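You operate a simulated robot arm through the tools that you are given. There is no shell and no other tool.

Carry out the task below with a simulated robot arm. There is one attempt and no reset: what you move stays moved.

TASK
Couple the white hose to the top pipe, turn the selector to LINE, start the pump, bleed that hose.
Fine: hose on before the pump starts; bleed at the white knob till the bubbles are gone, and shut it again.

The check looks at the end state, three seconds after you hand in, the way a careful person would. Anything else that was tipped, shoved, dropped, spilled or broken makes it a failure.

THE ROBOT
A 6-joint arm with a four-finger gripper, fixed in place. Base frame: the origin is at the foot of the arm, x ahead of it, y to its left, z up. Readings come in m, degrees, newtons and seconds.
Its first joint turns from -166.0 to 166.0 degrees. Payload 3.67 kg.
The tool frame sits at the grasp point between the pads (the TCP): z along the fingers, y along the line on which they close. The tips reach 0.028 m beyond it. Largest opening 0.112 m; the body of the gripper starts 0.073 m behind the TCP.
Orientation is that of the tool frame in the base frame, as a unit quaternion [w, x, y, z]. With the fingers straight down and closing along the base's y, the tool's x points along the base's -x, its y along +y and its z along -z.

THE INTERFACE
- The arm moves only by the tool send_rows. Its argument "plan" is a list of rows, each an object of numbers (a shift or turn left out is 0, a gripper value left out holds the last): "tx", "ty", "tz": the shift along the base's x, y, z in cm; "ax", "ay", "az": the turn, a rotation vector about the base's x, y, z in degrees; "hand": the gripper command, from -1 (fully open) to 1 (shut), values between in proportion. In form: [{"tx": .., "ty": .., "tz": .., "ax": .., "ay": .., "az": .., "hand": ..}, ...]. A call has 1 to 20 rows; each row is the pose to reach, as a shift and turn from the pose commanded when the call began. A row lasts 0.2 s, in which the tool goes at most 0.05 m and 8.6 degrees; a call with a longer step from one row to the next is refused whole, and so is a gripper value outside its range. A pose out of reach is approached as far as the arm can. The call stops where the force on the tool passes 40 N (or 10 N more than at its start, if that is more) or the arm is blocked; 0.2 s more then pass. Each finger halts on what it meets, pressing with about 30 N; the grip force reading is that of the motor and also rises with nothing between the fingers. The clock runs only during rows and for 0.2 s after the last one: add rows that repeat a pose to give the fingers time. It gives the time, the measured TCP pose, the force on the tool (base axes), the opening and the grip force at its end, in the units of the frame above (readings bear some noise), with the torque about the TCP (base axes, N m) and any sound that the robot's microphone picked up.
- Cameras (640 x 400 px; columns grow to the right, rows downward): "scene" is fixed at [0.051, 0.652, 1.8869]; the picture's right is [-0.66, -0.75, 0.00], its down [-0.66, 0.58, -0.48] and it looks along [0.36, -0.31, -0.88] (base axes); focal length 319 px, centre (320, 200). "wrist" rides on the gripper at [0.06, -0.018, -0.104] in the tool frame; the picture's right is [0.29, 0.96, 0.00], its down [-0.80, 0.24, -0.55] and it looks along [-0.53, 0.16, 0.83] (tool axes); focal length 234 px, centre (320, 200). There is no depth. A picture from a camera that has moved, and an enlarged one, comes with that camera's place and axes in the base frame and with its lens. The place of the scene camera against the robot may be out by one fixed shift of up to 0.012 m in any direction.
- snapshot(camera): a new picture of that camera. It takes no simulated time.
- inspect(camera, box): a new picture of the part [left, top, right, bottom] of that camera's present view, enlarged. It takes no simulated time.
- close_job(): hands the job in; it is judged then, once.

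Nothing tells you positions but the pictures and the camera data. Unless the task says otherwise, let go and move clear before handing in.

The tools are called after "Emit:" as a command line: name --argument value ..., lists and objects as JSON in quotes. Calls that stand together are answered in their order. send_rows: Moves the arm, as the interface text tells. Its arguments: {"type":"object","properties":{"plan":{"type":"array"}},"required":["plan"]} The other tools are called the same way: snapshot (camera) takes a picture; inspect (camera, box) takes an enlarged picture of a part of a camera's view; close_job () hands the job in.

At the start:

```text
clock: 0.0
eef_pos: [0.3135, 0.3338, 1.3914]
tool_rot: [0.0, 0.0, 1.0, 0.001]
contact_force: [-0.3, -0.6, 0.0]
wrist_torque: [0.01, 0.0, 0.01]
width: 0.1121
finger_force: 0.0
```

scene: 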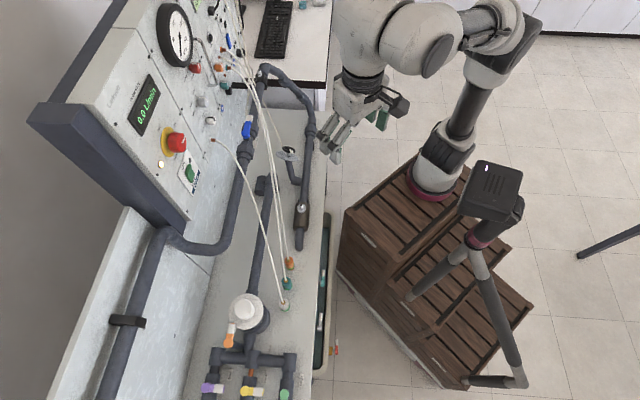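
wrist: 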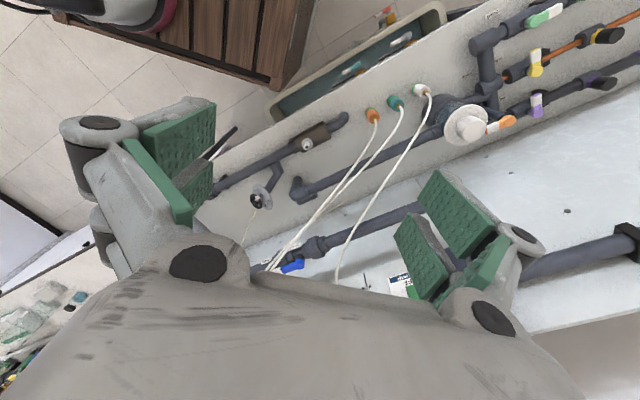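

I see a hydraulic bench with a control panel on the left, pipes, three hoses with coloured ends (orange, teal, white), and the arm up high. I'll look closely at the parts before moving.

Emit:
inspect --camera "scene" --box '[100, 0, 260, 100]'

Emit:
inspect --camera "scene" --box '[100, 80, 260, 180]'

Emit:
inspect --camera "scene" --box '[220, 60, 380, 160]'

Emit:
inspect --camera "scene" --box '[220, 150, 380, 250]'

Emit:
inspect --camera "scene" --box '[190, 240, 350, 340]'

Emit:
inspect --camera "scene" --box '[190, 300, 350, 400]'

Emit:
inspect --camera "wrist" --box '[440, 0, 640, 125]'

Emit:
inspect --camera "wrist" --box '[240, 60, 480, 210]'

```text
4.00 times, centred on (180, 50) of scene
camera zoom: at [0.051, 0.652, 1.8869], right [-0.66, -0.75, 0.0], down [-0.66, 0.58, -0.48], along [0.36, -0.31, -0.88], focal length 1274 px, centre (880, 800)
```

zoom: 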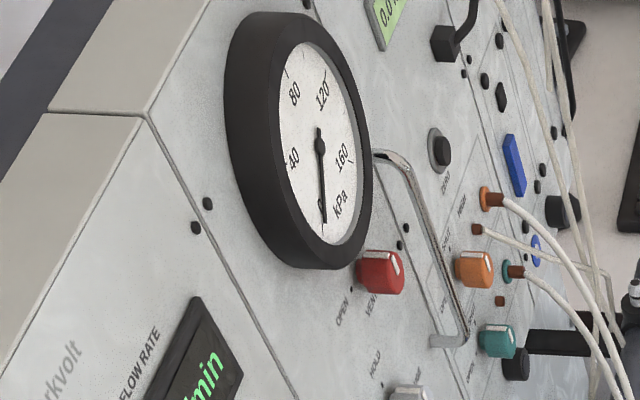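

```text
4.00 times, centred on (180, 130) of scene
camera zoom: at [0.051, 0.652, 1.8869], right [-0.66, -0.75, 0.0], down [-0.66, 0.58, -0.48], along [0.36, -0.31, -0.88], focal length 1274 px, centre (880, 480)
```

zoom: 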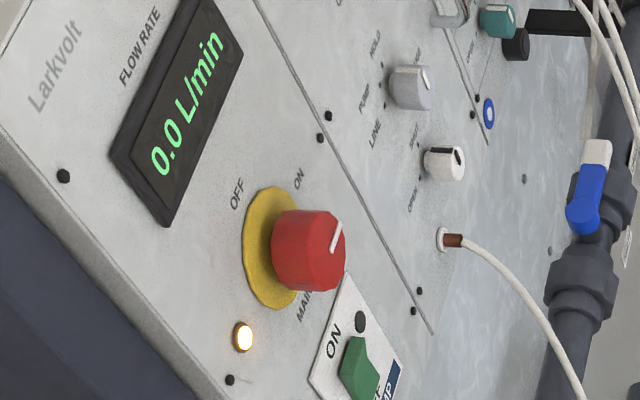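

```text
4.00 times, centred on (300, 110) of scene
camera zoom: at [0.051, 0.652, 1.8869], right [-0.66, -0.75, 0.0], down [-0.66, 0.58, -0.48], along [0.36, -0.31, -0.88], focal length 1274 px, centre (400, 560)
```

zoom: 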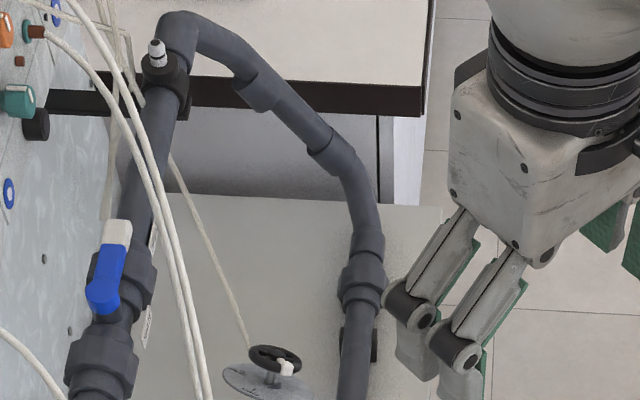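

```text
4.00 times, centred on (300, 200) of scene
camera zoom: at [0.051, 0.652, 1.8869], right [-0.66, -0.75, 0.0], down [-0.66, 0.58, -0.48], along [0.36, -0.31, -0.88], focal length 1274 px, centre (400, 200)
```

zoom: 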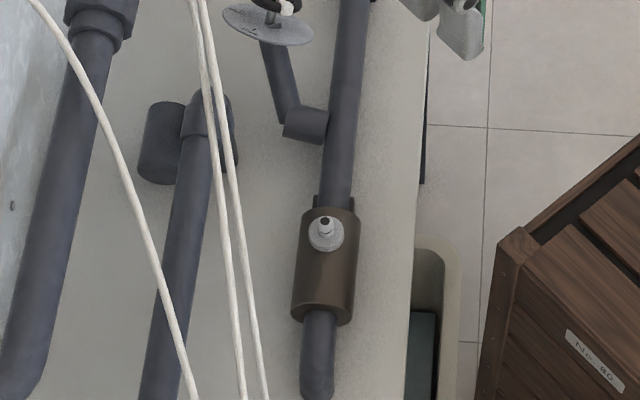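

```text
4.00 times, centred on (270, 290) of scene
camera zoom: at [0.051, 0.652, 1.8869], right [-0.66, -0.75, 0.0], down [-0.66, 0.58, -0.48], along [0.36, -0.31, -0.88], focal length 1274 px, centre (520, -160)
```

zoom: 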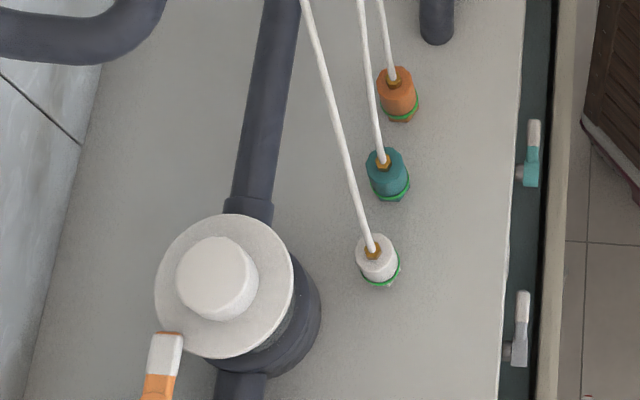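

```text
4.00 times, centred on (270, 350) of scene
camera zoom: at [0.051, 0.652, 1.8869], right [-0.66, -0.75, 0.0], down [-0.66, 0.58, -0.48], along [0.36, -0.31, -0.88], focal length 1274 px, centre (520, -400)
```

zoom: 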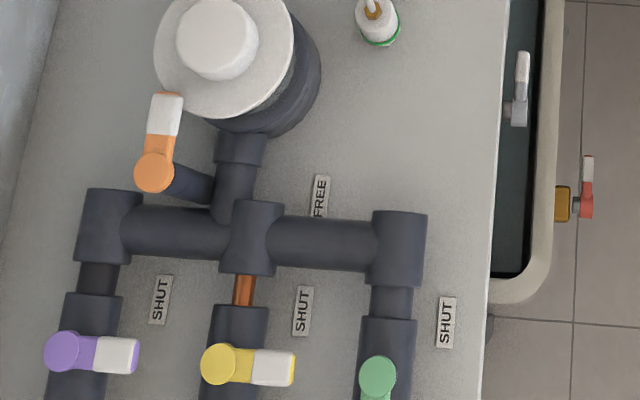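

```text
3.20 times, centred on (540, 62) of wrist
camera zoom: at [0.2535, 0.3147, 1.4967], right [-0.29, 0.96, 0.0], down [0.8, 0.24, 0.55], along [0.53, 0.16, -0.83], focal length 749 px, centre (-384, 640)
```

zoom: 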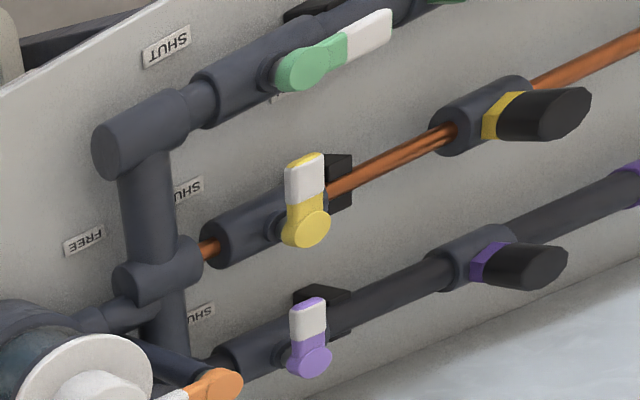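

```text
2.67 times, centred on (360, 135) of wrist
camera zoom: at [0.2535, 0.3147, 1.4967], right [-0.29, 0.96, 0.0], down [0.8, 0.24, 0.55], along [0.53, 0.16, -0.83], focal length 624 px, centre (213, 373)
```

zoom: 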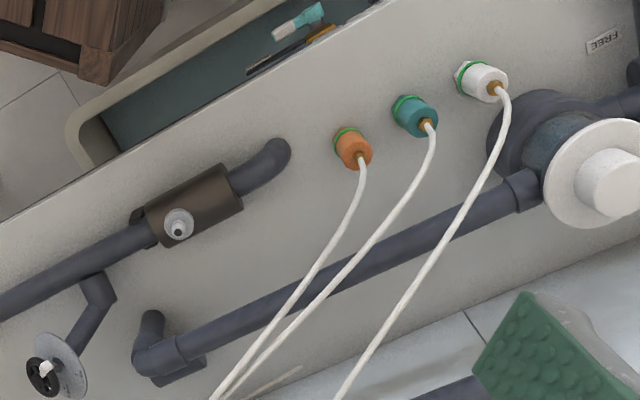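

The bench seems horizontal around z≈0.7 with a panel at the back, facing the robot. I'll enlarge the details and labels more before deciding which nipple belongs to the "top pipe".

Emit:
inspect --camera "scene" --box '[235, 60, 299, 100]'

Emit:
inspect --camera "scene" --box '[235, 100, 299, 140]'

Emit:
inspect --camera "scene" --box '[180, 90, 228, 120]'

Emit:
inspect --camera "scene" --box '[180, 115, 228, 145]'

Emit:
inspect --camera "scene" --box '[196, 40, 244, 70]'

Emit:
inspect --camera "scene" --box '[196, 70, 244, 100]'

Emit:
inspect --camera "scene" --box '[150, 130, 214, 195]'

Emit:
inspect --camera "scene" --box '[205, 0, 269, 40]'

Emit:
inspect --camera "scene" --box '[264, 250, 312, 320]'

Emit:
inspect --camera "scene" --box '[276, 190, 324, 220]'

Emit:
inspect --camera "scene" --box '[320, 140, 640, 400]'

```text
10.00 times, centred on (267, 80) of scene
camera zoom: at [0.051, 0.652, 1.8869], right [-0.66, -0.75, 0.0], down [-0.66, 0.58, -0.48], along [0.36, -0.31, -0.88], focal length 3186 px, centre (850, 1400)
```

zoom: 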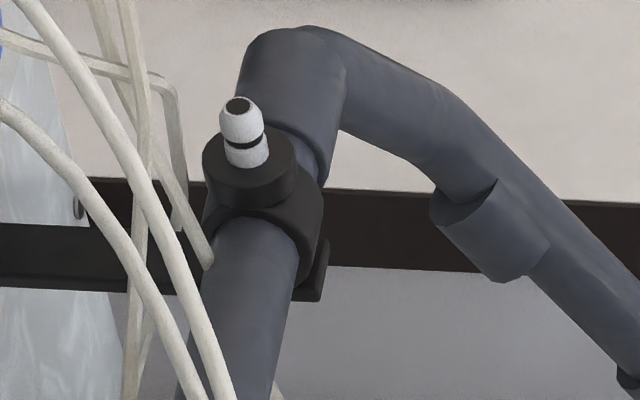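

```text
10.00 times, centred on (267, 120) of scene
camera zoom: at [0.051, 0.652, 1.8869], right [-0.66, -0.75, 0.0], down [-0.66, 0.58, -0.48], along [0.36, -0.31, -0.88], focal length 3186 px, centre (850, 1000)
```

zoom: 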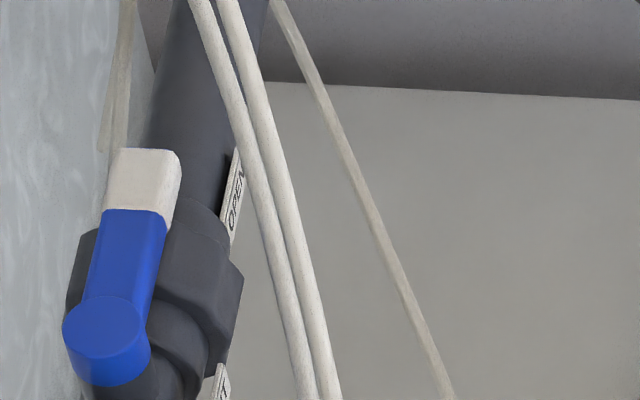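

```text
13.33 times, centred on (204, 105) of scene
camera zoom: at [0.051, 0.652, 1.8869], right [-0.66, -0.75, 0.0], down [-0.66, 0.58, -0.48], along [0.36, -0.31, -0.88], focal length 4248 px, centre (1867, 1467)
```

zoom: 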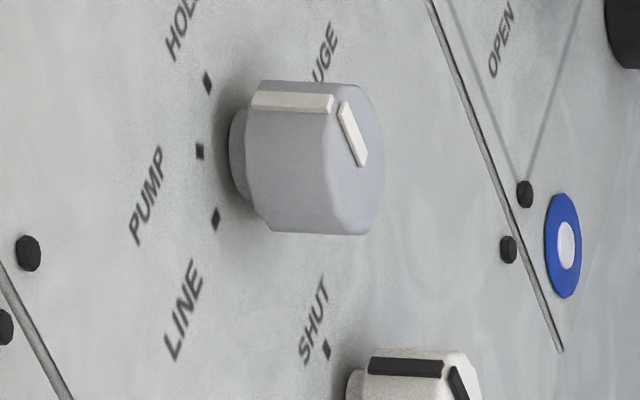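

```text
13.33 times, centred on (204, 130) of scene
camera zoom: at [0.051, 0.652, 1.8869], right [-0.66, -0.75, 0.0], down [-0.66, 0.58, -0.48], along [0.36, -0.31, -0.88], focal length 4248 px, centre (1867, 1133)
```

zoom: 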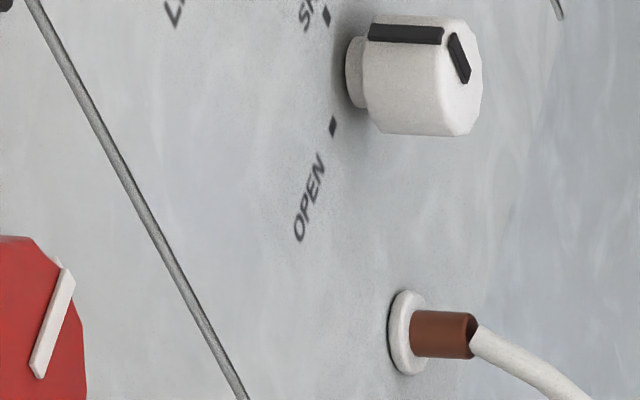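

```text
13.33 times, centred on (220, 55) of scene
camera zoom: at [0.051, 0.652, 1.8869], right [-0.66, -0.75, 0.0], down [-0.66, 0.58, -0.48], along [0.36, -0.31, -0.88], focal length 4248 px, centre (1653, 2133)
```

zoom: 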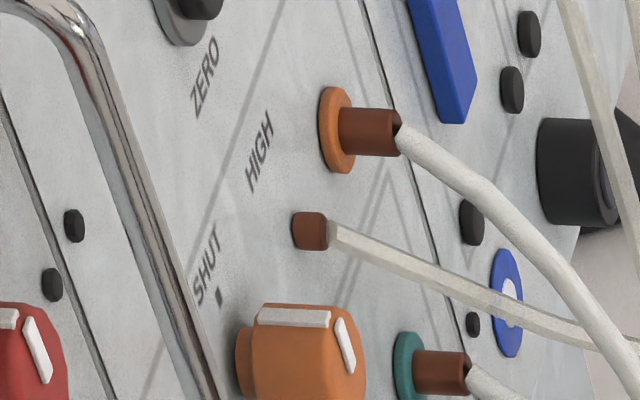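

```text
13.33 times, centred on (220, 85) of scene
camera zoom: at [0.051, 0.652, 1.8869], right [-0.66, -0.75, 0.0], down [-0.66, 0.58, -0.48], along [0.36, -0.31, -0.88], focal length 4248 px, centre (1653, 1733)
```

zoom: 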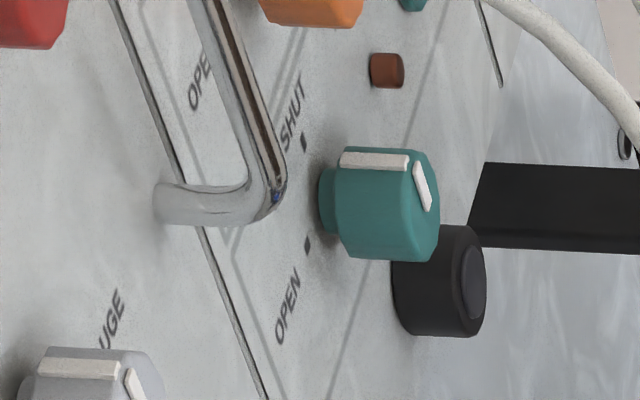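

```text
6.15 times, centred on (182, 162) of scene
camera zoom: at [0.051, 0.652, 1.8869], right [-0.66, -0.75, 0.0], down [-0.66, 0.58, -0.48], along [0.36, -0.31, -0.88], focal length 1961 px, centre (1169, 431)
```

zoom: 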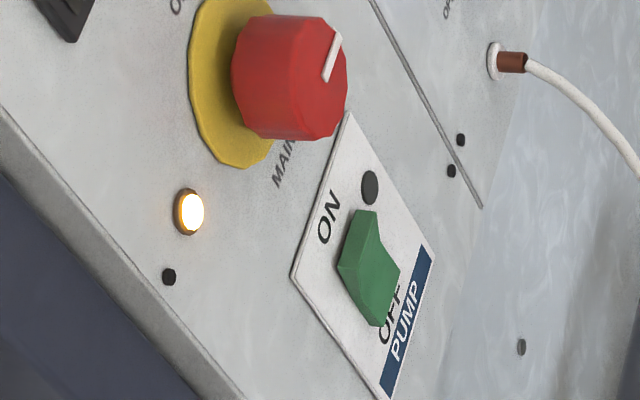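

```text
10.00 times, centred on (237, 20) of scene
camera zoom: at [0.051, 0.652, 1.8869], right [-0.66, -0.75, 0.0], down [-0.66, 0.58, -0.48], along [0.36, -0.31, -0.88], focal length 3186 px, centre (1150, 2000)
```

zoom: 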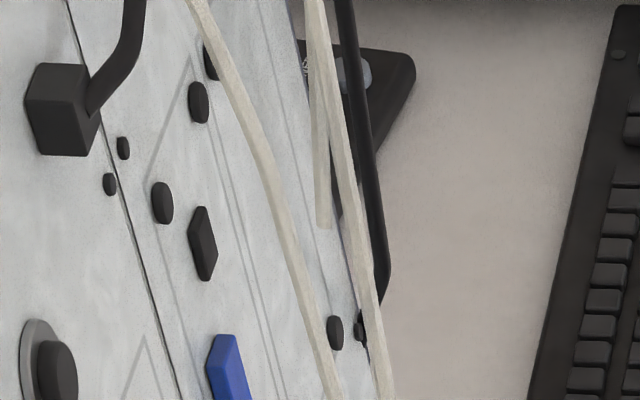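

```text
5.71 times, centred on (288, 285) of scene
camera zoom: at [0.051, 0.652, 1.8869], right [-0.66, -0.75, 0.0], down [-0.66, 0.58, -0.48], along [0.36, -0.31, -0.88], focal length 1821 px, centre (503, -286)
```

zoom: 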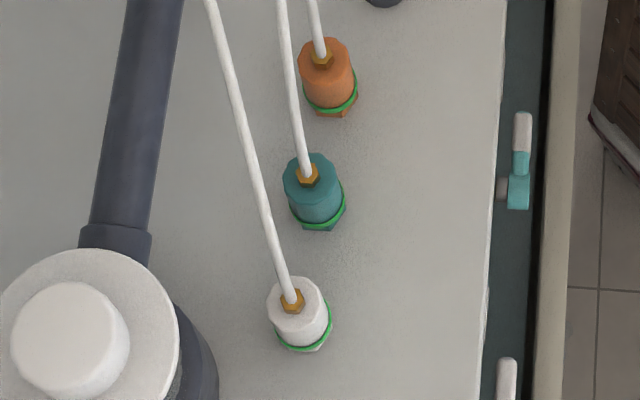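

```text
13.33 times, centred on (300, 205) of scene
camera zoom: at [0.051, 0.652, 1.8869], right [-0.66, -0.75, 0.0], down [-0.66, 0.58, -0.48], along [0.36, -0.31, -0.88], focal length 4248 px, centre (587, 133)
```

zoom: 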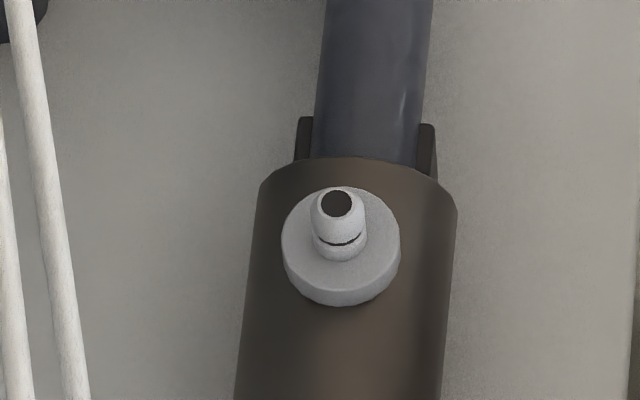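

```text
1.54 times, centred on (480, 270) of scene
camera zoom: at [0.051, 0.652, 1.8869], right [-0.66, -0.75, 0.0], down [-0.66, 0.58, -0.48], along [0.36, -0.31, -0.88], focal length 490 px, centre (74, 92)
```

zoom: 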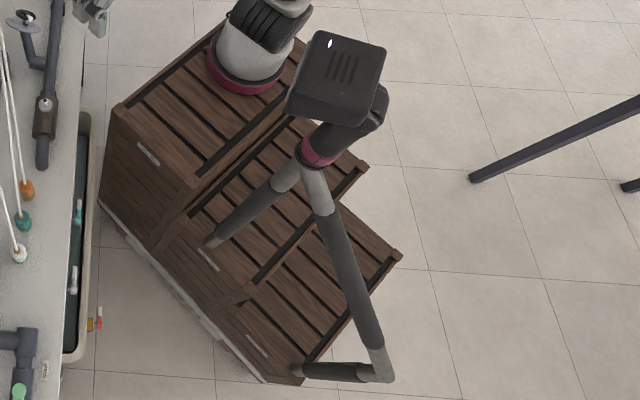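

The two nipples I can see are a white one on the high back pipe by the arch and a grey one on the brown clamp of the front pipe. I'll yaw and then pitch the gripper to use the wrist camera on the panel and the back pipe.

Emit:
send_rows --plan '[{"az": 8, "hand": -1}, {"az": 16}, {"az": 24}, {"az": 24}]'

Emit:
send_rows --plan '[{"ax": 5.3, "ay": -5.9}, {"ax": 10.7, "ay": -11.8}, {"ax": 16, "ay": -17.7}, {"ax": 21.4, "ay": -23.7}, {"ax": 26.8, "ay": -29.6}, {"ax": 26.8, "ay": -29.6}]'

Emit:
snapshot --camera "wrist"

Emit:
snapshot --camera "scene"

```text
clock: 1.0
eef_pos: [0.314, 0.3337, 1.3916]
tool_rot: [0.0, -0.209, 0.978, 0.0]
contact_force: [-0.6, -0.9, 0.4]
wrist_torque: [0.02, -0.05, -0.01]
width: 0.112
finger_force: 0.0
```

```text
clock: 2.4
eef_pos: [0.3144, 0.3336, 1.3914]
tool_rot: [0.296, -0.196, 0.919, 0.172]
contact_force: [0.5, 0.8, -0.4]
wrist_torque: [-0.05, 0.0, 0.0]
width: 0.1118
finger_force: 0.1
```

```text
taken
camera wrist: at [0.2276, 0.2566, 1.4319], right [-0.66, 0.75, 0.02], down [0.22, 0.17, 0.96], along [0.72, 0.63, -0.28], focal length 234 px, centre (320, 200)
```

wrist: 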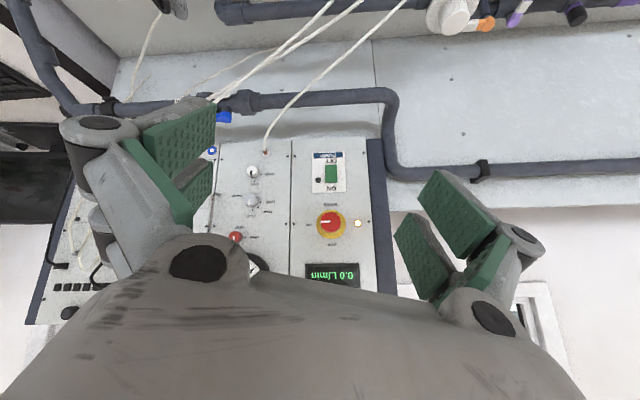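

```text
taken
```

scene: 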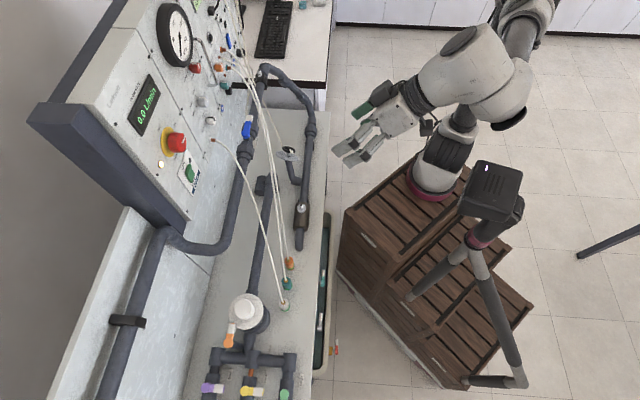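

The panel, selector, white knob, pump switch and back pipe are now in the wrist view (upside down). I'll enlarge these.

Emit:
inspect --camera "wrist" --box '[200, 120, 400, 290]'

Emit:
inspect --camera "wrist" --box '[0, 0, 240, 150]'

Emit:
inspect --camera "wrist" --box '[230, 120, 310, 220]'

Emit:
inspect --camera "wrist" --box '[300, 140, 380, 260]'

Emit:
inspect --camera "wrist" --box '[20, 190, 120, 330]'

```text
2.35 times, centred on (300, 205) of wrist
camera zoom: at [0.2276, 0.2566, 1.4319], right [-0.66, 0.75, 0.02], down [0.22, 0.17, 0.96], along [0.72, 0.63, -0.28], focal length 551 px, centre (367, 188)
```

zoom: 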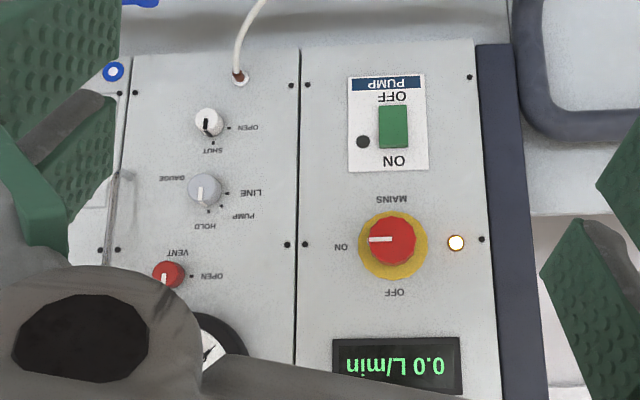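

```text
2.67 times, centred on (120, 75) of wrist
camera zoom: at [0.2276, 0.2566, 1.4319], right [-0.66, 0.75, 0.02], down [0.22, 0.17, 0.96], along [0.72, 0.63, -0.28], focal length 624 px, centre (853, 533)
```

zoom: 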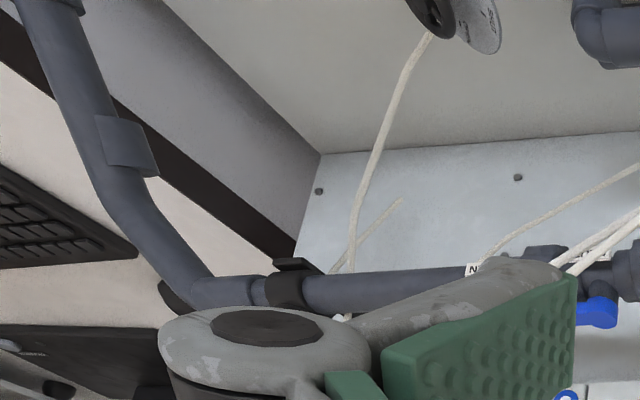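

```text
4.00 times, centred on (270, 170) of wrist
camera zoom: at [0.2276, 0.2566, 1.4319], right [-0.66, 0.75, 0.02], down [0.22, 0.17, 0.96], along [0.72, 0.63, -0.28], focal length 937 px, centre (520, 320)
```

zoom: 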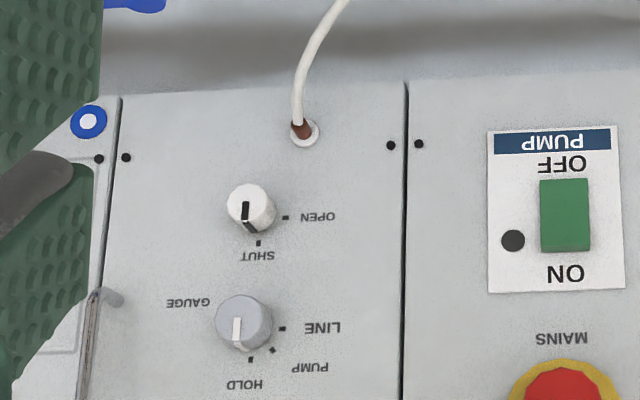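

```text
3.33 times, centred on (340, 200) of wrist
camera zoom: at [0.2276, 0.2566, 1.4319], right [-0.66, 0.75, 0.02], down [0.22, 0.17, 0.96], along [0.72, 0.63, -0.28], focal length 781 px, centre (253, 200)
```

zoom: 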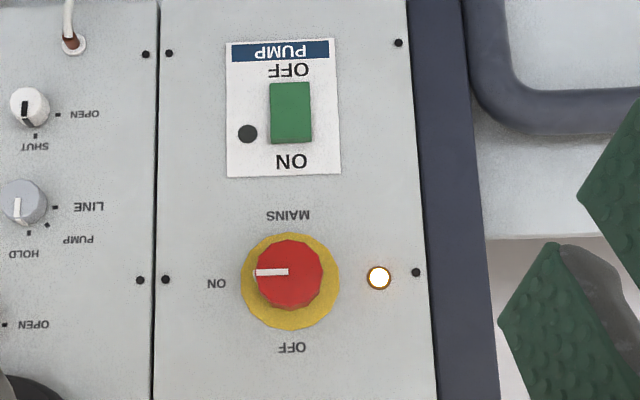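

```text
2.86 times, centred on (70, 260) of wrist
camera zoom: at [0.2276, 0.2566, 1.4319], right [-0.66, 0.75, 0.02], down [0.22, 0.17, 0.96], along [0.72, 0.63, -0.28], focal length 669 px, centre (1034, 29)
```

zoom: 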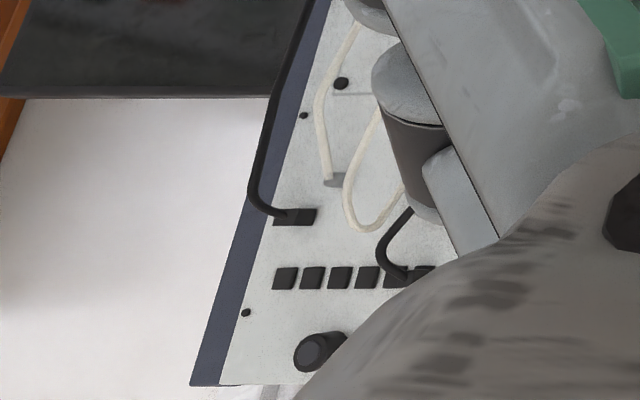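

Mains is ON, the selector sits at HOLD, the white bleed knob is at SHUT and the pump rocker is OFF. My two-camera ray estimates disagree by several cm, so I'm checking the scene camera's registration against the gripper.

Emit:
inspect --camera "scene" --box '[320, 70, 448, 180]'

Emit:
inspect --camera "wrist" --box '[0, 0, 640, 400]'

```text
3.64 times, centred on (384, 125) of scene
camera zoom: at [0.051, 0.652, 1.8869], right [-0.66, -0.75, 0.0], down [-0.66, 0.58, -0.48], along [0.36, -0.31, -0.88], focal length 1159 px, centre (87, 473)
```

zoom: 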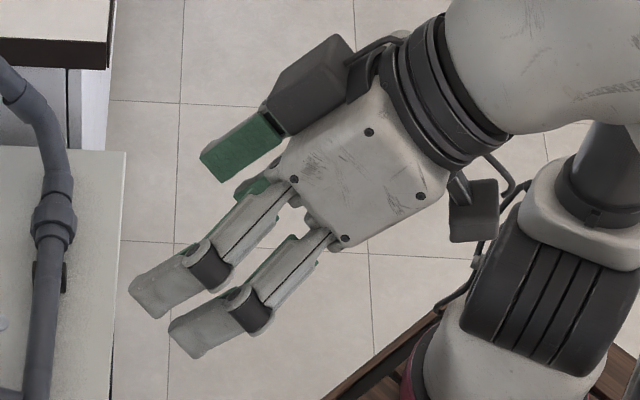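

```text
1.00 times, centred on (320, 200) of wrist (not enlarged: the box is as wide or as high as the picture)
camera zoom: at [0.2276, 0.2566, 1.4319], right [-0.66, 0.75, 0.02], down [0.22, 0.17, 0.96], along [0.72, 0.63, -0.28], focal length 234 px, centre (320, 200)
```

zoom: 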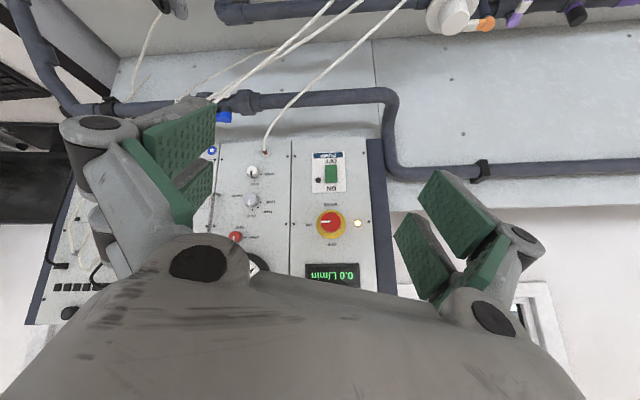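

With corrected zoom scaling the two cameras agree within a millimetre or two: white knob near (0.708, 0.470, 1.213), selector near (0.708, 0.470, 1.284), rocker near (0.593, 0.611, 1.22), back-pipe nipple near (0.906, 0.197, 1.10). I'm checking for other nipples and looking more closely at the connectors.

Emit:
inspect --camera "scene" --box '[96, 300, 160, 340]'

Emit:
inspect --camera "scene" --box '[264, 250, 312, 280]'

Emit:
inspect --camera "scene" --box '[264, 285, 312, 315]'

Emit:
inspect --camera "scene" --box '[244, 62, 276, 82]'

Emit:
inspect --camera "wrist" --box '[400, 100, 640, 250]'

Emit:
inspect --camera "scene" --box '[265, 130, 329, 170]'

```text
10.00 times, centred on (128, 320) of scene
camera zoom: at [0.051, 0.652, 1.8869], right [-0.66, -0.75, 0.0], down [-0.66, 0.58, -0.48], along [0.36, -0.31, -0.88], focal length 3186 px, centre (2240, -1000)
```

zoom: 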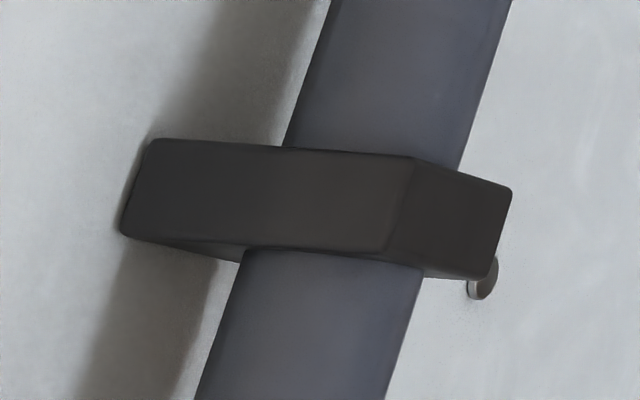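

```text
13.33 times, centred on (288, 265) of scene
camera zoom: at [0.051, 0.652, 1.8869], right [-0.66, -0.75, 0.0], down [-0.66, 0.58, -0.48], along [0.36, -0.31, -0.88], focal length 4248 px, centre (747, -667)
```

zoom: 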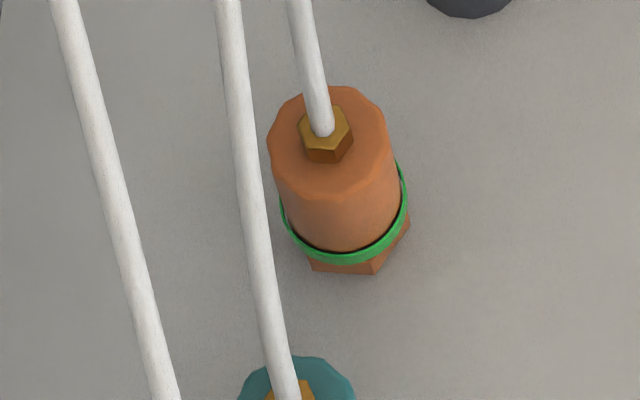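

```text
13.33 times, centred on (288, 300) of scene
camera zoom: at [0.051, 0.652, 1.8869], right [-0.66, -0.75, 0.0], down [-0.66, 0.58, -0.48], along [0.36, -0.31, -0.88], focal length 4248 px, centre (747, -1133)
```

zoom: 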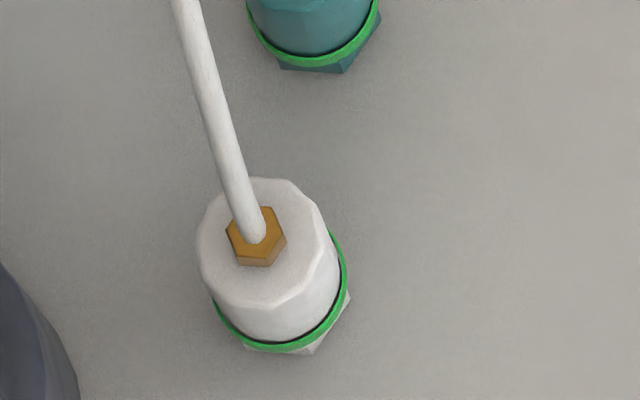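

```text
16.00 times, centred on (260, 72) of scene
camera zoom: at [0.051, 0.652, 1.8869], right [-0.66, -0.75, 0.0], down [-0.66, 0.58, -0.48], along [0.36, -0.31, -0.88], focal length 5098 px, centre (1280, 2248)
```

zoom: 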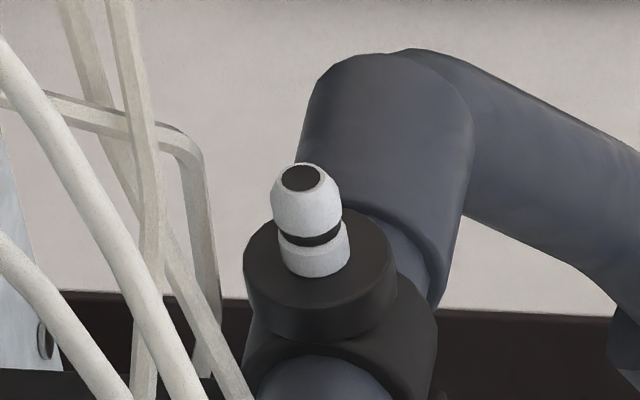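

```text
2.67 times, centred on (520, 175) of wrist
camera zoom: at [0.2276, 0.2566, 1.4319], right [-0.66, 0.75, 0.02], down [0.22, 0.17, 0.96], along [0.72, 0.63, -0.28], focal length 624 px, centre (-213, 267)
```

zoom: 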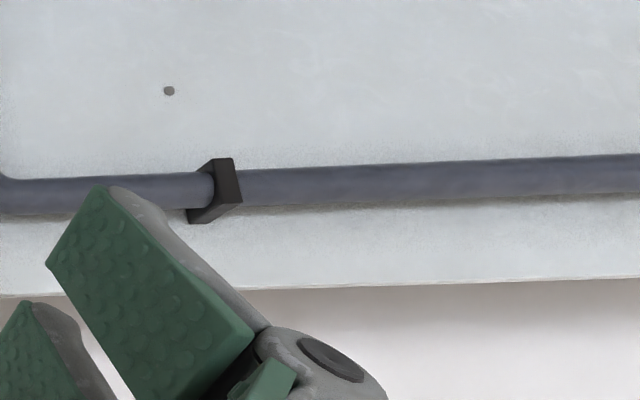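

```text
10.00 times, centred on (297, 150) of scene
camera zoom: at [0.051, 0.652, 1.8869], right [-0.66, -0.75, 0.0], down [-0.66, 0.58, -0.48], along [0.36, -0.31, -0.88], focal length 3186 px, centre (550, 700)
```

zoom: 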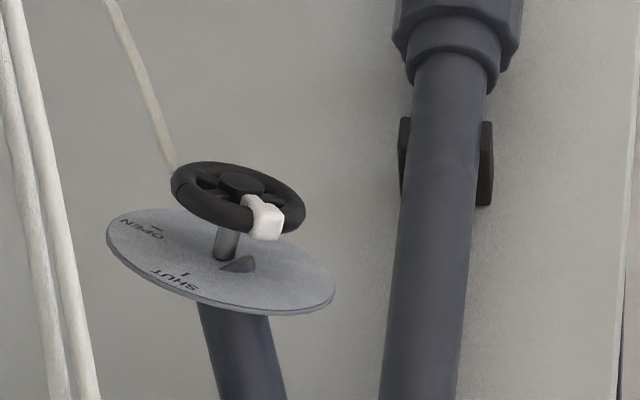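

The back pipe's white nipple on its black collar is the one on the top pipe; the left wall clamp is only a bracket. Next I move the wrist camera to the right to view that nipple and the hoses near it.

Emit:
send_rows --plan '[{"tx": 3, "ty": -2.4, "tz": 0, "az": -3}, {"tx": 6, "ty": -4.8, "tz": 0, "az": -6}, {"tx": 9, "ty": -7.2, "tz": 0, "az": -9}, {"tx": 12, "ty": -9.6, "tz": 0, "az": -12}, {"tx": 15, "ty": -12, "tz": -1, "az": -15}, {"tx": 18, "ty": -14.4, "tz": -2, "az": -18}, {"tx": 21, "ty": -16.8, "tz": -3, "az": -21}, {"tx": 24, "ty": -19.2, "tz": -4, "az": -24}, {"tx": 26, "ty": -21, "tz": -5, "az": -26}, {"tx": 26, "ty": -21, "tz": -5, "az": -26}]'

Emit:
snapshot --camera "wrist"

Emit:
snapshot --camera "scene"

```text
clock: 4.6
eef_pos: [0.5714, 0.1232, 1.3404]
tool_rot: [0.326, 0.016, 0.94, 0.101]
contact_force: [-0.7, -0.1, 0.4]
wrist_torque: [0.01, 0.01, -0.01]
width: 0.112
finger_force: 0.0
```

```text
taken
camera wrist: at [0.461, 0.0927, 1.3813], right [-0.26, 0.97, 0.02], down [0.28, 0.06, 0.96], along [0.92, 0.25, -0.28], focal length 234 px, centre (320, 200)
```

wrist: 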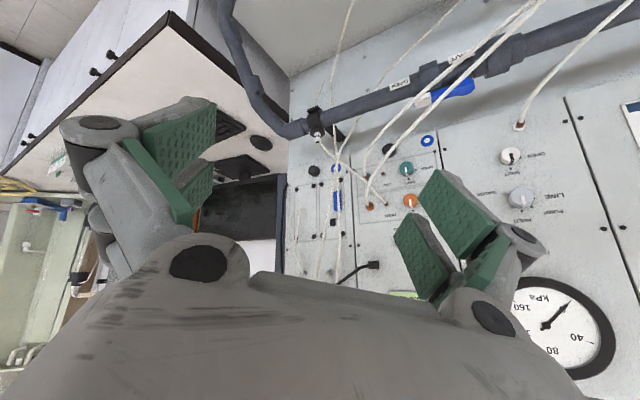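

```text
taken
```

scene: 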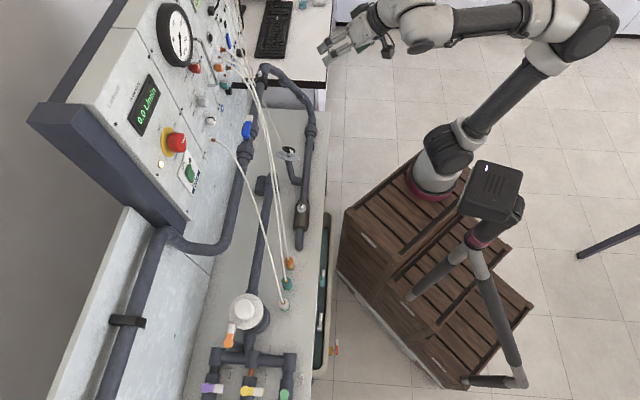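

Emit:
inspect --camera "wrist" --box '[280, 90, 360, 140]'

Emit:
inspect --camera "wrist" --box '[280, 50, 440, 150]'

Emit:
inspect --camera "wrist" --box '[280, 130, 440, 230]'

Emit:
inspect --camera "wrist" --box '[480, 110, 640, 210]'

```text
8.00 times, centred on (320, 115) of wrist
camera zoom: at [0.461, 0.0927, 1.3813], right [-0.26, 0.97, 0.02], down [0.28, 0.06, 0.96], along [0.92, 0.25, -0.28], focal length 1873 px, centre (320, 880)
```

zoom: 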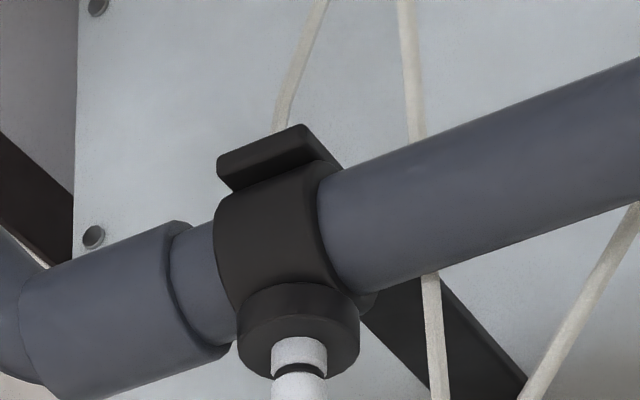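

```text
4.00 times, centred on (360, 100) of wrist
camera zoom: at [0.461, 0.0927, 1.3813], right [-0.26, 0.97, 0.02], down [0.28, 0.06, 0.96], along [0.92, 0.25, -0.28], focal length 937 px, centre (160, 600)
```

zoom: 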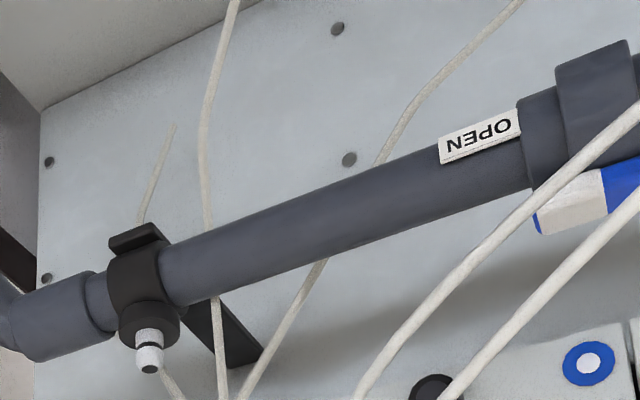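

```text
4.00 times, centred on (360, 180) of wrist
camera zoom: at [0.461, 0.0927, 1.3813], right [-0.26, 0.97, 0.02], down [0.28, 0.06, 0.96], along [0.92, 0.25, -0.28], focal length 937 px, centre (160, 280)
```

zoom: 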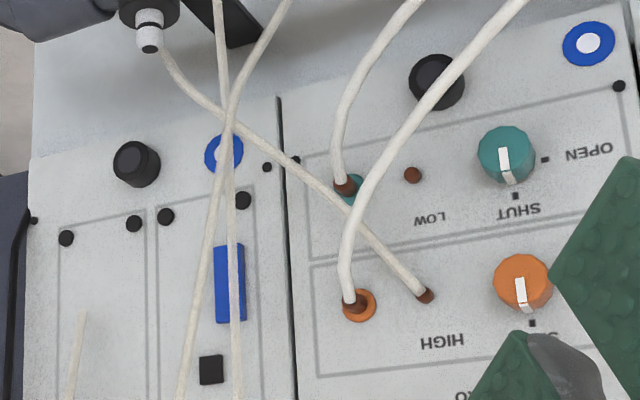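

```text
4.00 times, centred on (560, 160) of wrist
camera zoom: at [0.461, 0.0927, 1.3813], right [-0.26, 0.97, 0.02], down [0.28, 0.06, 0.96], along [0.92, 0.25, -0.28], focal length 937 px, centre (-640, 360)
```

zoom: 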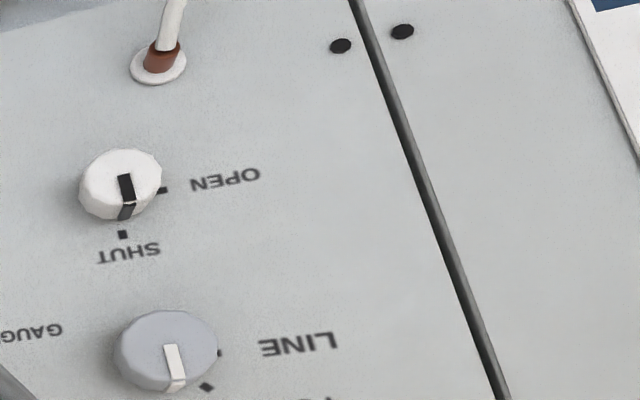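

The white nipple's tip is near (0.883, 0.205, 1.125), standing on its black collar on the top pipe, and the white hose connector is near (0.277, 0.612) with its top at z≈0.83. I'll go back to straight down and travel over to hover above the connector.

Emit:
send_rows --plan '[{"tx": -2.5, "ty": 2, "tz": 1, "ax": -1.4, "ay": 4.8}, {"tx": -5, "ty": 4, "tz": 2, "ax": -2.8, "ay": 9.6}, {"tx": -8, "ty": 6.4, "tz": 3, "ax": -4.2, "ay": 14.4}, {"tx": -11, "ty": 8.8, "tz": 4, "ax": -5.6, "ay": 19.2}, {"tx": -14, "ty": 11.2, "tz": 5, "ax": -7, "ay": 24}, {"tx": -17, "ty": 13.6, "tz": 6, "ax": -8.4, "ay": 28.8}, {"tx": -20, "ty": 16, "tz": 6, "ax": -9.8, "ay": 33.6}, {"tx": -22, "ty": 18, "tz": 6, "ax": -11.2, "ay": 38.4}, {"tx": -22, "ty": 18, "tz": 6, "ax": -11.2, "ay": 38.4}]'

Emit:
snapshot --camera "wrist"

```text
clock: 6.6
eef_pos: [0.3508, 0.303, 1.4022]
tool_rot: [0.0, 0.018, 1.0, 0.0]
contact_force: [1.0, 0.3, 1.0]
wrist_torque: [0.01, 0.02, 0.0]
width: 0.112
finger_force: 0.1
```

```text
taken
camera wrist: at [0.2914, 0.2862, 1.5076], right [-0.26, 0.97, 0.0], down [0.81, 0.21, 0.55], along [0.53, 0.14, -0.83], focal length 234 px, centre (320, 200)
```

wrist: 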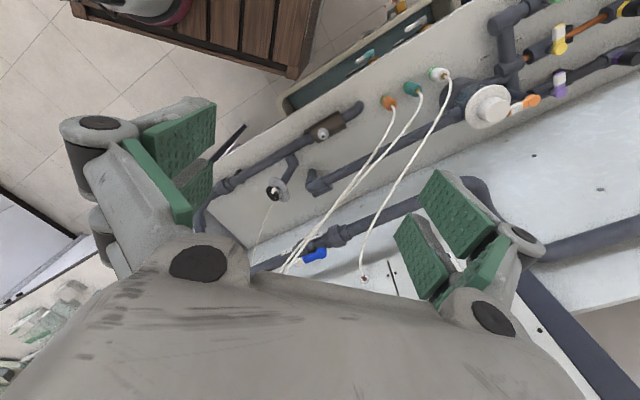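

Now straight down again with yaw about -2°. I move above the white connector at height, turning to about -15° yaw so the fingers straddle the hose's lean direction, then descend to z≈1.02 for a close look.

Emit:
send_rows --plan '[{"tx": -1, "ty": 4.4, "az": -2}, {"tx": -2, "ty": 8.8, "az": -4}, {"tx": -3, "ty": 13.2, "az": -6}, {"tx": -4.2, "ty": 17.6, "az": -8}, {"tx": -5.3, "ty": 22, "az": -10}, {"tx": -6.4, "ty": 26.4, "az": -12}, {"tx": -7.4, "ty": 30.9, "az": -13}, {"tx": -7.4, "ty": 30.9, "tz": -4.8, "az": -13}, {"tx": -7.4, "ty": 30.9, "tz": -9.6, "az": -13}, {"tx": -7.4, "ty": 30.9, "tz": -14.4, "az": -13}, {"tx": -7.4, "ty": 30.9, "tz": -19.2, "az": -13}, {"tx": -7.4, "ty": 30.9, "tz": -24, "az": -13}, {"tx": -7.4, "ty": 30.9, "tz": -28.8, "az": -13}, {"tx": -7.4, "ty": 30.9, "tz": -33, "az": -13}, {"tx": -7.4, "ty": 30.9, "tz": -36, "az": -13}, {"tx": -7.4, "ty": 30.9, "tz": -36, "az": -13}]'

Emit:
snapshot --camera "wrist"

Emit:
snapshot --camera "scene"

```text
clock: 10.0
eef_pos: [0.2801, 0.6128, 1.0405]
tool_rot: [-0.001, 0.129, 0.992, -0.001]
contact_force: [0.0, -0.3, 0.2]
wrist_torque: [-0.03, -0.02, -0.06]
width: 0.1117
finger_force: 0.1
out of reach, approached as far as the arm can: row 3, 4, 5, 6, 7, 8, 9, 10
```

```text
taken
camera wrist: at [0.2179, 0.6101, 1.1454], right [-0.03, 1.0, 0.0], down [0.83, 0.03, 0.55], along [0.55, 0.02, -0.83], focal length 234 px, centre (320, 200)
```

wrist: 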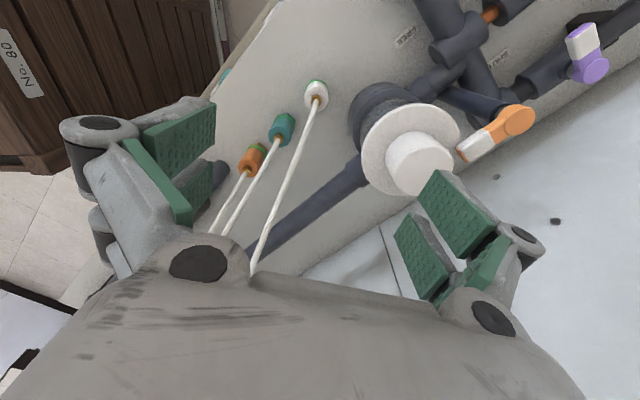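

```text
taken
```

scene: 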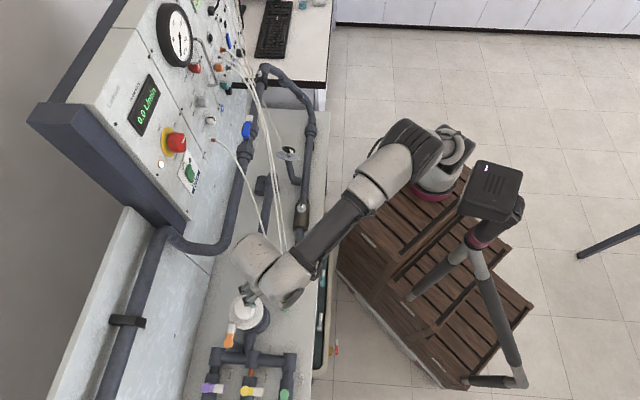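

At this height the arm could only just reach with the tool straight down, so I plan to grip the connector with the tool pitched about 45° towards the panel, which also keeps the palm clear of the hose and suits the far nipple. First I'm measuring the connectors from here.

Emit:
inspect --camera "wrist" --box '[220, 60, 348, 140]'

Emit:
inspect --camera "wrist" --box '[284, 70, 348, 110]'

Emit:
inspect --camera "wrist" --box '[200, 0, 640, 275]'

```text
5.00 times, centred on (284, 100) of wrist
camera zoom: at [0.2179, 0.6101, 1.1454], right [-0.03, 1.0, 0.0], down [0.83, 0.03, 0.55], along [0.55, 0.02, -0.83], focal length 1171 px, centre (500, 700)
```

zoom: 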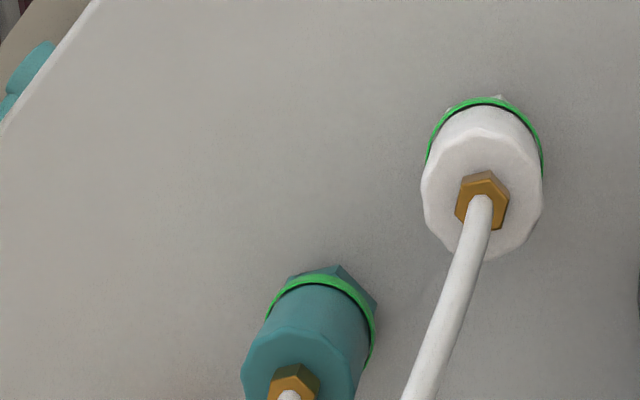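

```text
10.00 times, centred on (316, 90) of wrist
camera zoom: at [0.2179, 0.6101, 1.1454], right [-0.03, 1.0, 0.0], down [0.83, 0.03, 0.55], along [0.55, 0.02, -0.83], focal length 2342 px, centre (360, 1300)
```

zoom: 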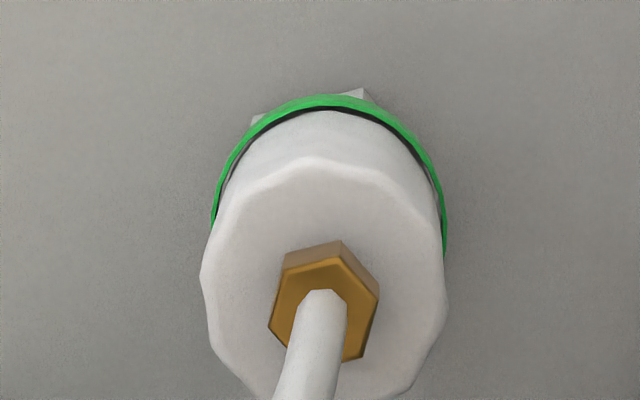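

```text
1.45 times, centred on (420, 138) of wrist
camera zoom: at [0.2179, 0.6101, 1.1454], right [-0.03, 1.0, 0.0], down [0.83, 0.03, 0.55], along [0.55, 0.02, -0.83], focal length 341 px, centre (174, 291)
```

zoom: 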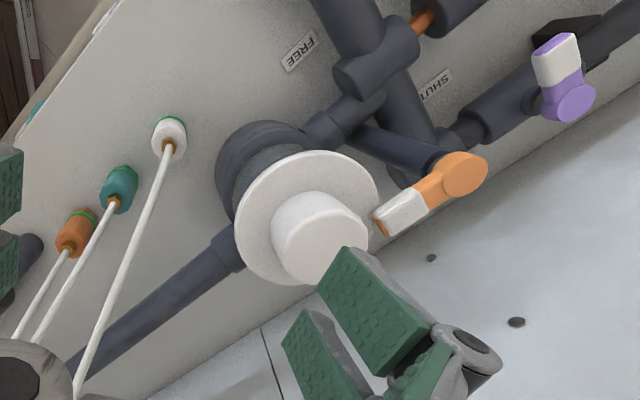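

The connector body is about 31 mm in diameter, spanning roughly z 0.768 (green ring) to 0.825, with its axis near (0.276, 0.609). I'll back off toward the robot, yaw to face the panel, and pitch 45° for the grasp.

Emit:
send_rows --plan '[{"tx": -2, "ty": -2, "tz": 1, "az": 0}, {"tx": -4, "ty": -4, "tz": 2, "az": 6}, {"tx": -6, "ty": -6, "tz": 2, "az": 13}, {"tx": -7, "ty": -6.8, "tz": 2, "az": 20}, {"tx": -7, "ty": -6.8, "tz": 2, "az": 28}, {"tx": -7, "ty": -6.8, "tz": 2, "az": 36}, {"tx": -7, "ty": -6.8, "tz": 2, "az": 43}, {"tx": -7, "ty": -6.8, "tz": 2, "az": 50}, {"tx": -7, "ty": -6.8, "tz": 2, "az": 57}, {"tx": -7, "ty": -6.8, "tz": 2, "az": 57}]'

Emit:
send_rows --plan '[{"ax": 5, "ay": -5.6, "hand": -0.05}, {"ax": 10, "ay": -11.1}, {"ax": 15, "ay": -16.7}, {"ax": 20, "ay": -22.3}, {"ax": 25.1, "ay": -27.9}, {"ax": 30.1, "ay": -33.4}, {"ax": 30.1, "ay": -33.4}]'

Emit:
snapshot --camera "wrist"

Emit:
snapshot --camera "scene"

```text
clock: 12.2
eef_pos: [0.209, 0.5439, 1.0608]
tool_rot: [0.0, -0.359, 0.933, -0.001]
contact_force: [0.0, -0.5, 0.2]
wrist_torque: [0.0, 0.01, 0.0]
width: 0.1123
finger_force: 0.1
```

```text
clock: 14.0
eef_pos: [0.238, 0.5454, 1.0682]
tool_rot: [0.36, -0.309, 0.87, 0.134]
contact_force: [-2.0, 0.3, -0.3]
wrist_torque: [0.01, -0.03, -0.01]
width: 0.0587
finger_force: 0.1
stopped in row 7: the arm was blocked; the commanded pose is now the measured one
```

```text
taken
camera wrist: at [0.1596, 0.458, 1.0999], right [-0.77, 0.61, -0.19], down [-0.02, 0.29, 0.96], along [0.64, 0.74, -0.21], focal length 234 px, centre (320, 200)
```

wrist: 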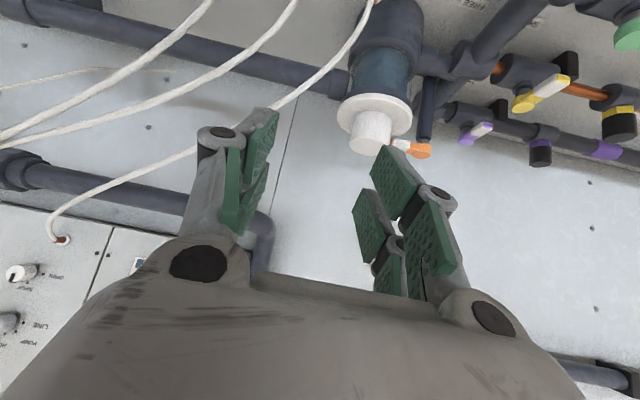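

```text
taken
```

scene: 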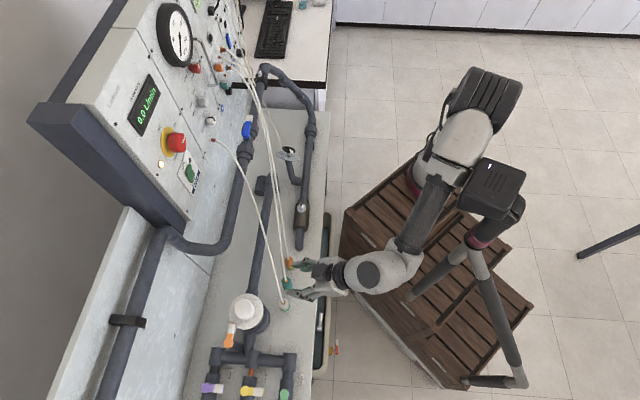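

The arm only hit its inner limit (3 cm short, no contact force); the tool orientation is as wanted (45° pitch, closing line horizontal along the bench). I'll go down to a pre-grasp point 8 cm short of the connector along the tool axis.

Emit:
send_rows --plan '[{"tx": -0.1, "ty": 0.6, "tz": -4.2}, {"tx": -0.2, "ty": 1.2, "tz": -8.4}, {"tx": -0.3, "ty": 1.8, "tz": -12.6}, {"tx": -0.4, "ty": 2.3, "tz": -16.8}, {"tx": -0.55, "ty": 2.7, "tz": -20.9}, {"tx": -0.55, "ty": 2.7, "tz": -20.9}]'

Emit:
snapshot --camera "wrist"

Emit:
snapshot --camera "scene"

```text
clock: 15.4
eef_pos: [0.2316, 0.5743, 0.8614]
tool_rot: [0.36, -0.309, 0.87, 0.135]
contact_force: [0.0, -0.2, -0.4]
wrist_torque: [-0.03, 0.01, 0.0]
width: 0.059
finger_force: 0.1
```

```text
taken
camera wrist: at [0.1533, 0.4849, 0.8939], right [-0.77, 0.61, -0.19], down [-0.02, 0.28, 0.96], along [0.64, 0.74, -0.21], focal length 234 px, centre (320, 200)
```

wrist: 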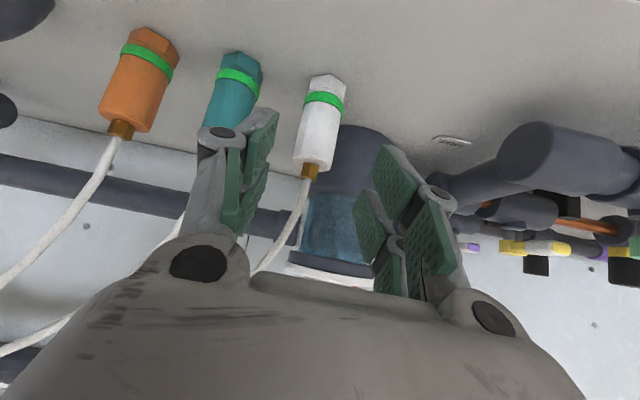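

```text
taken
```

scene: 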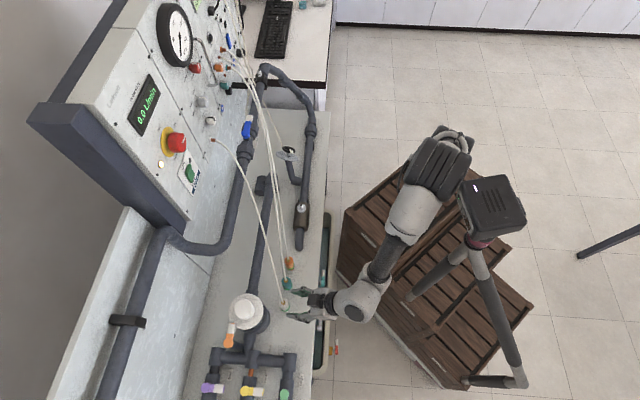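

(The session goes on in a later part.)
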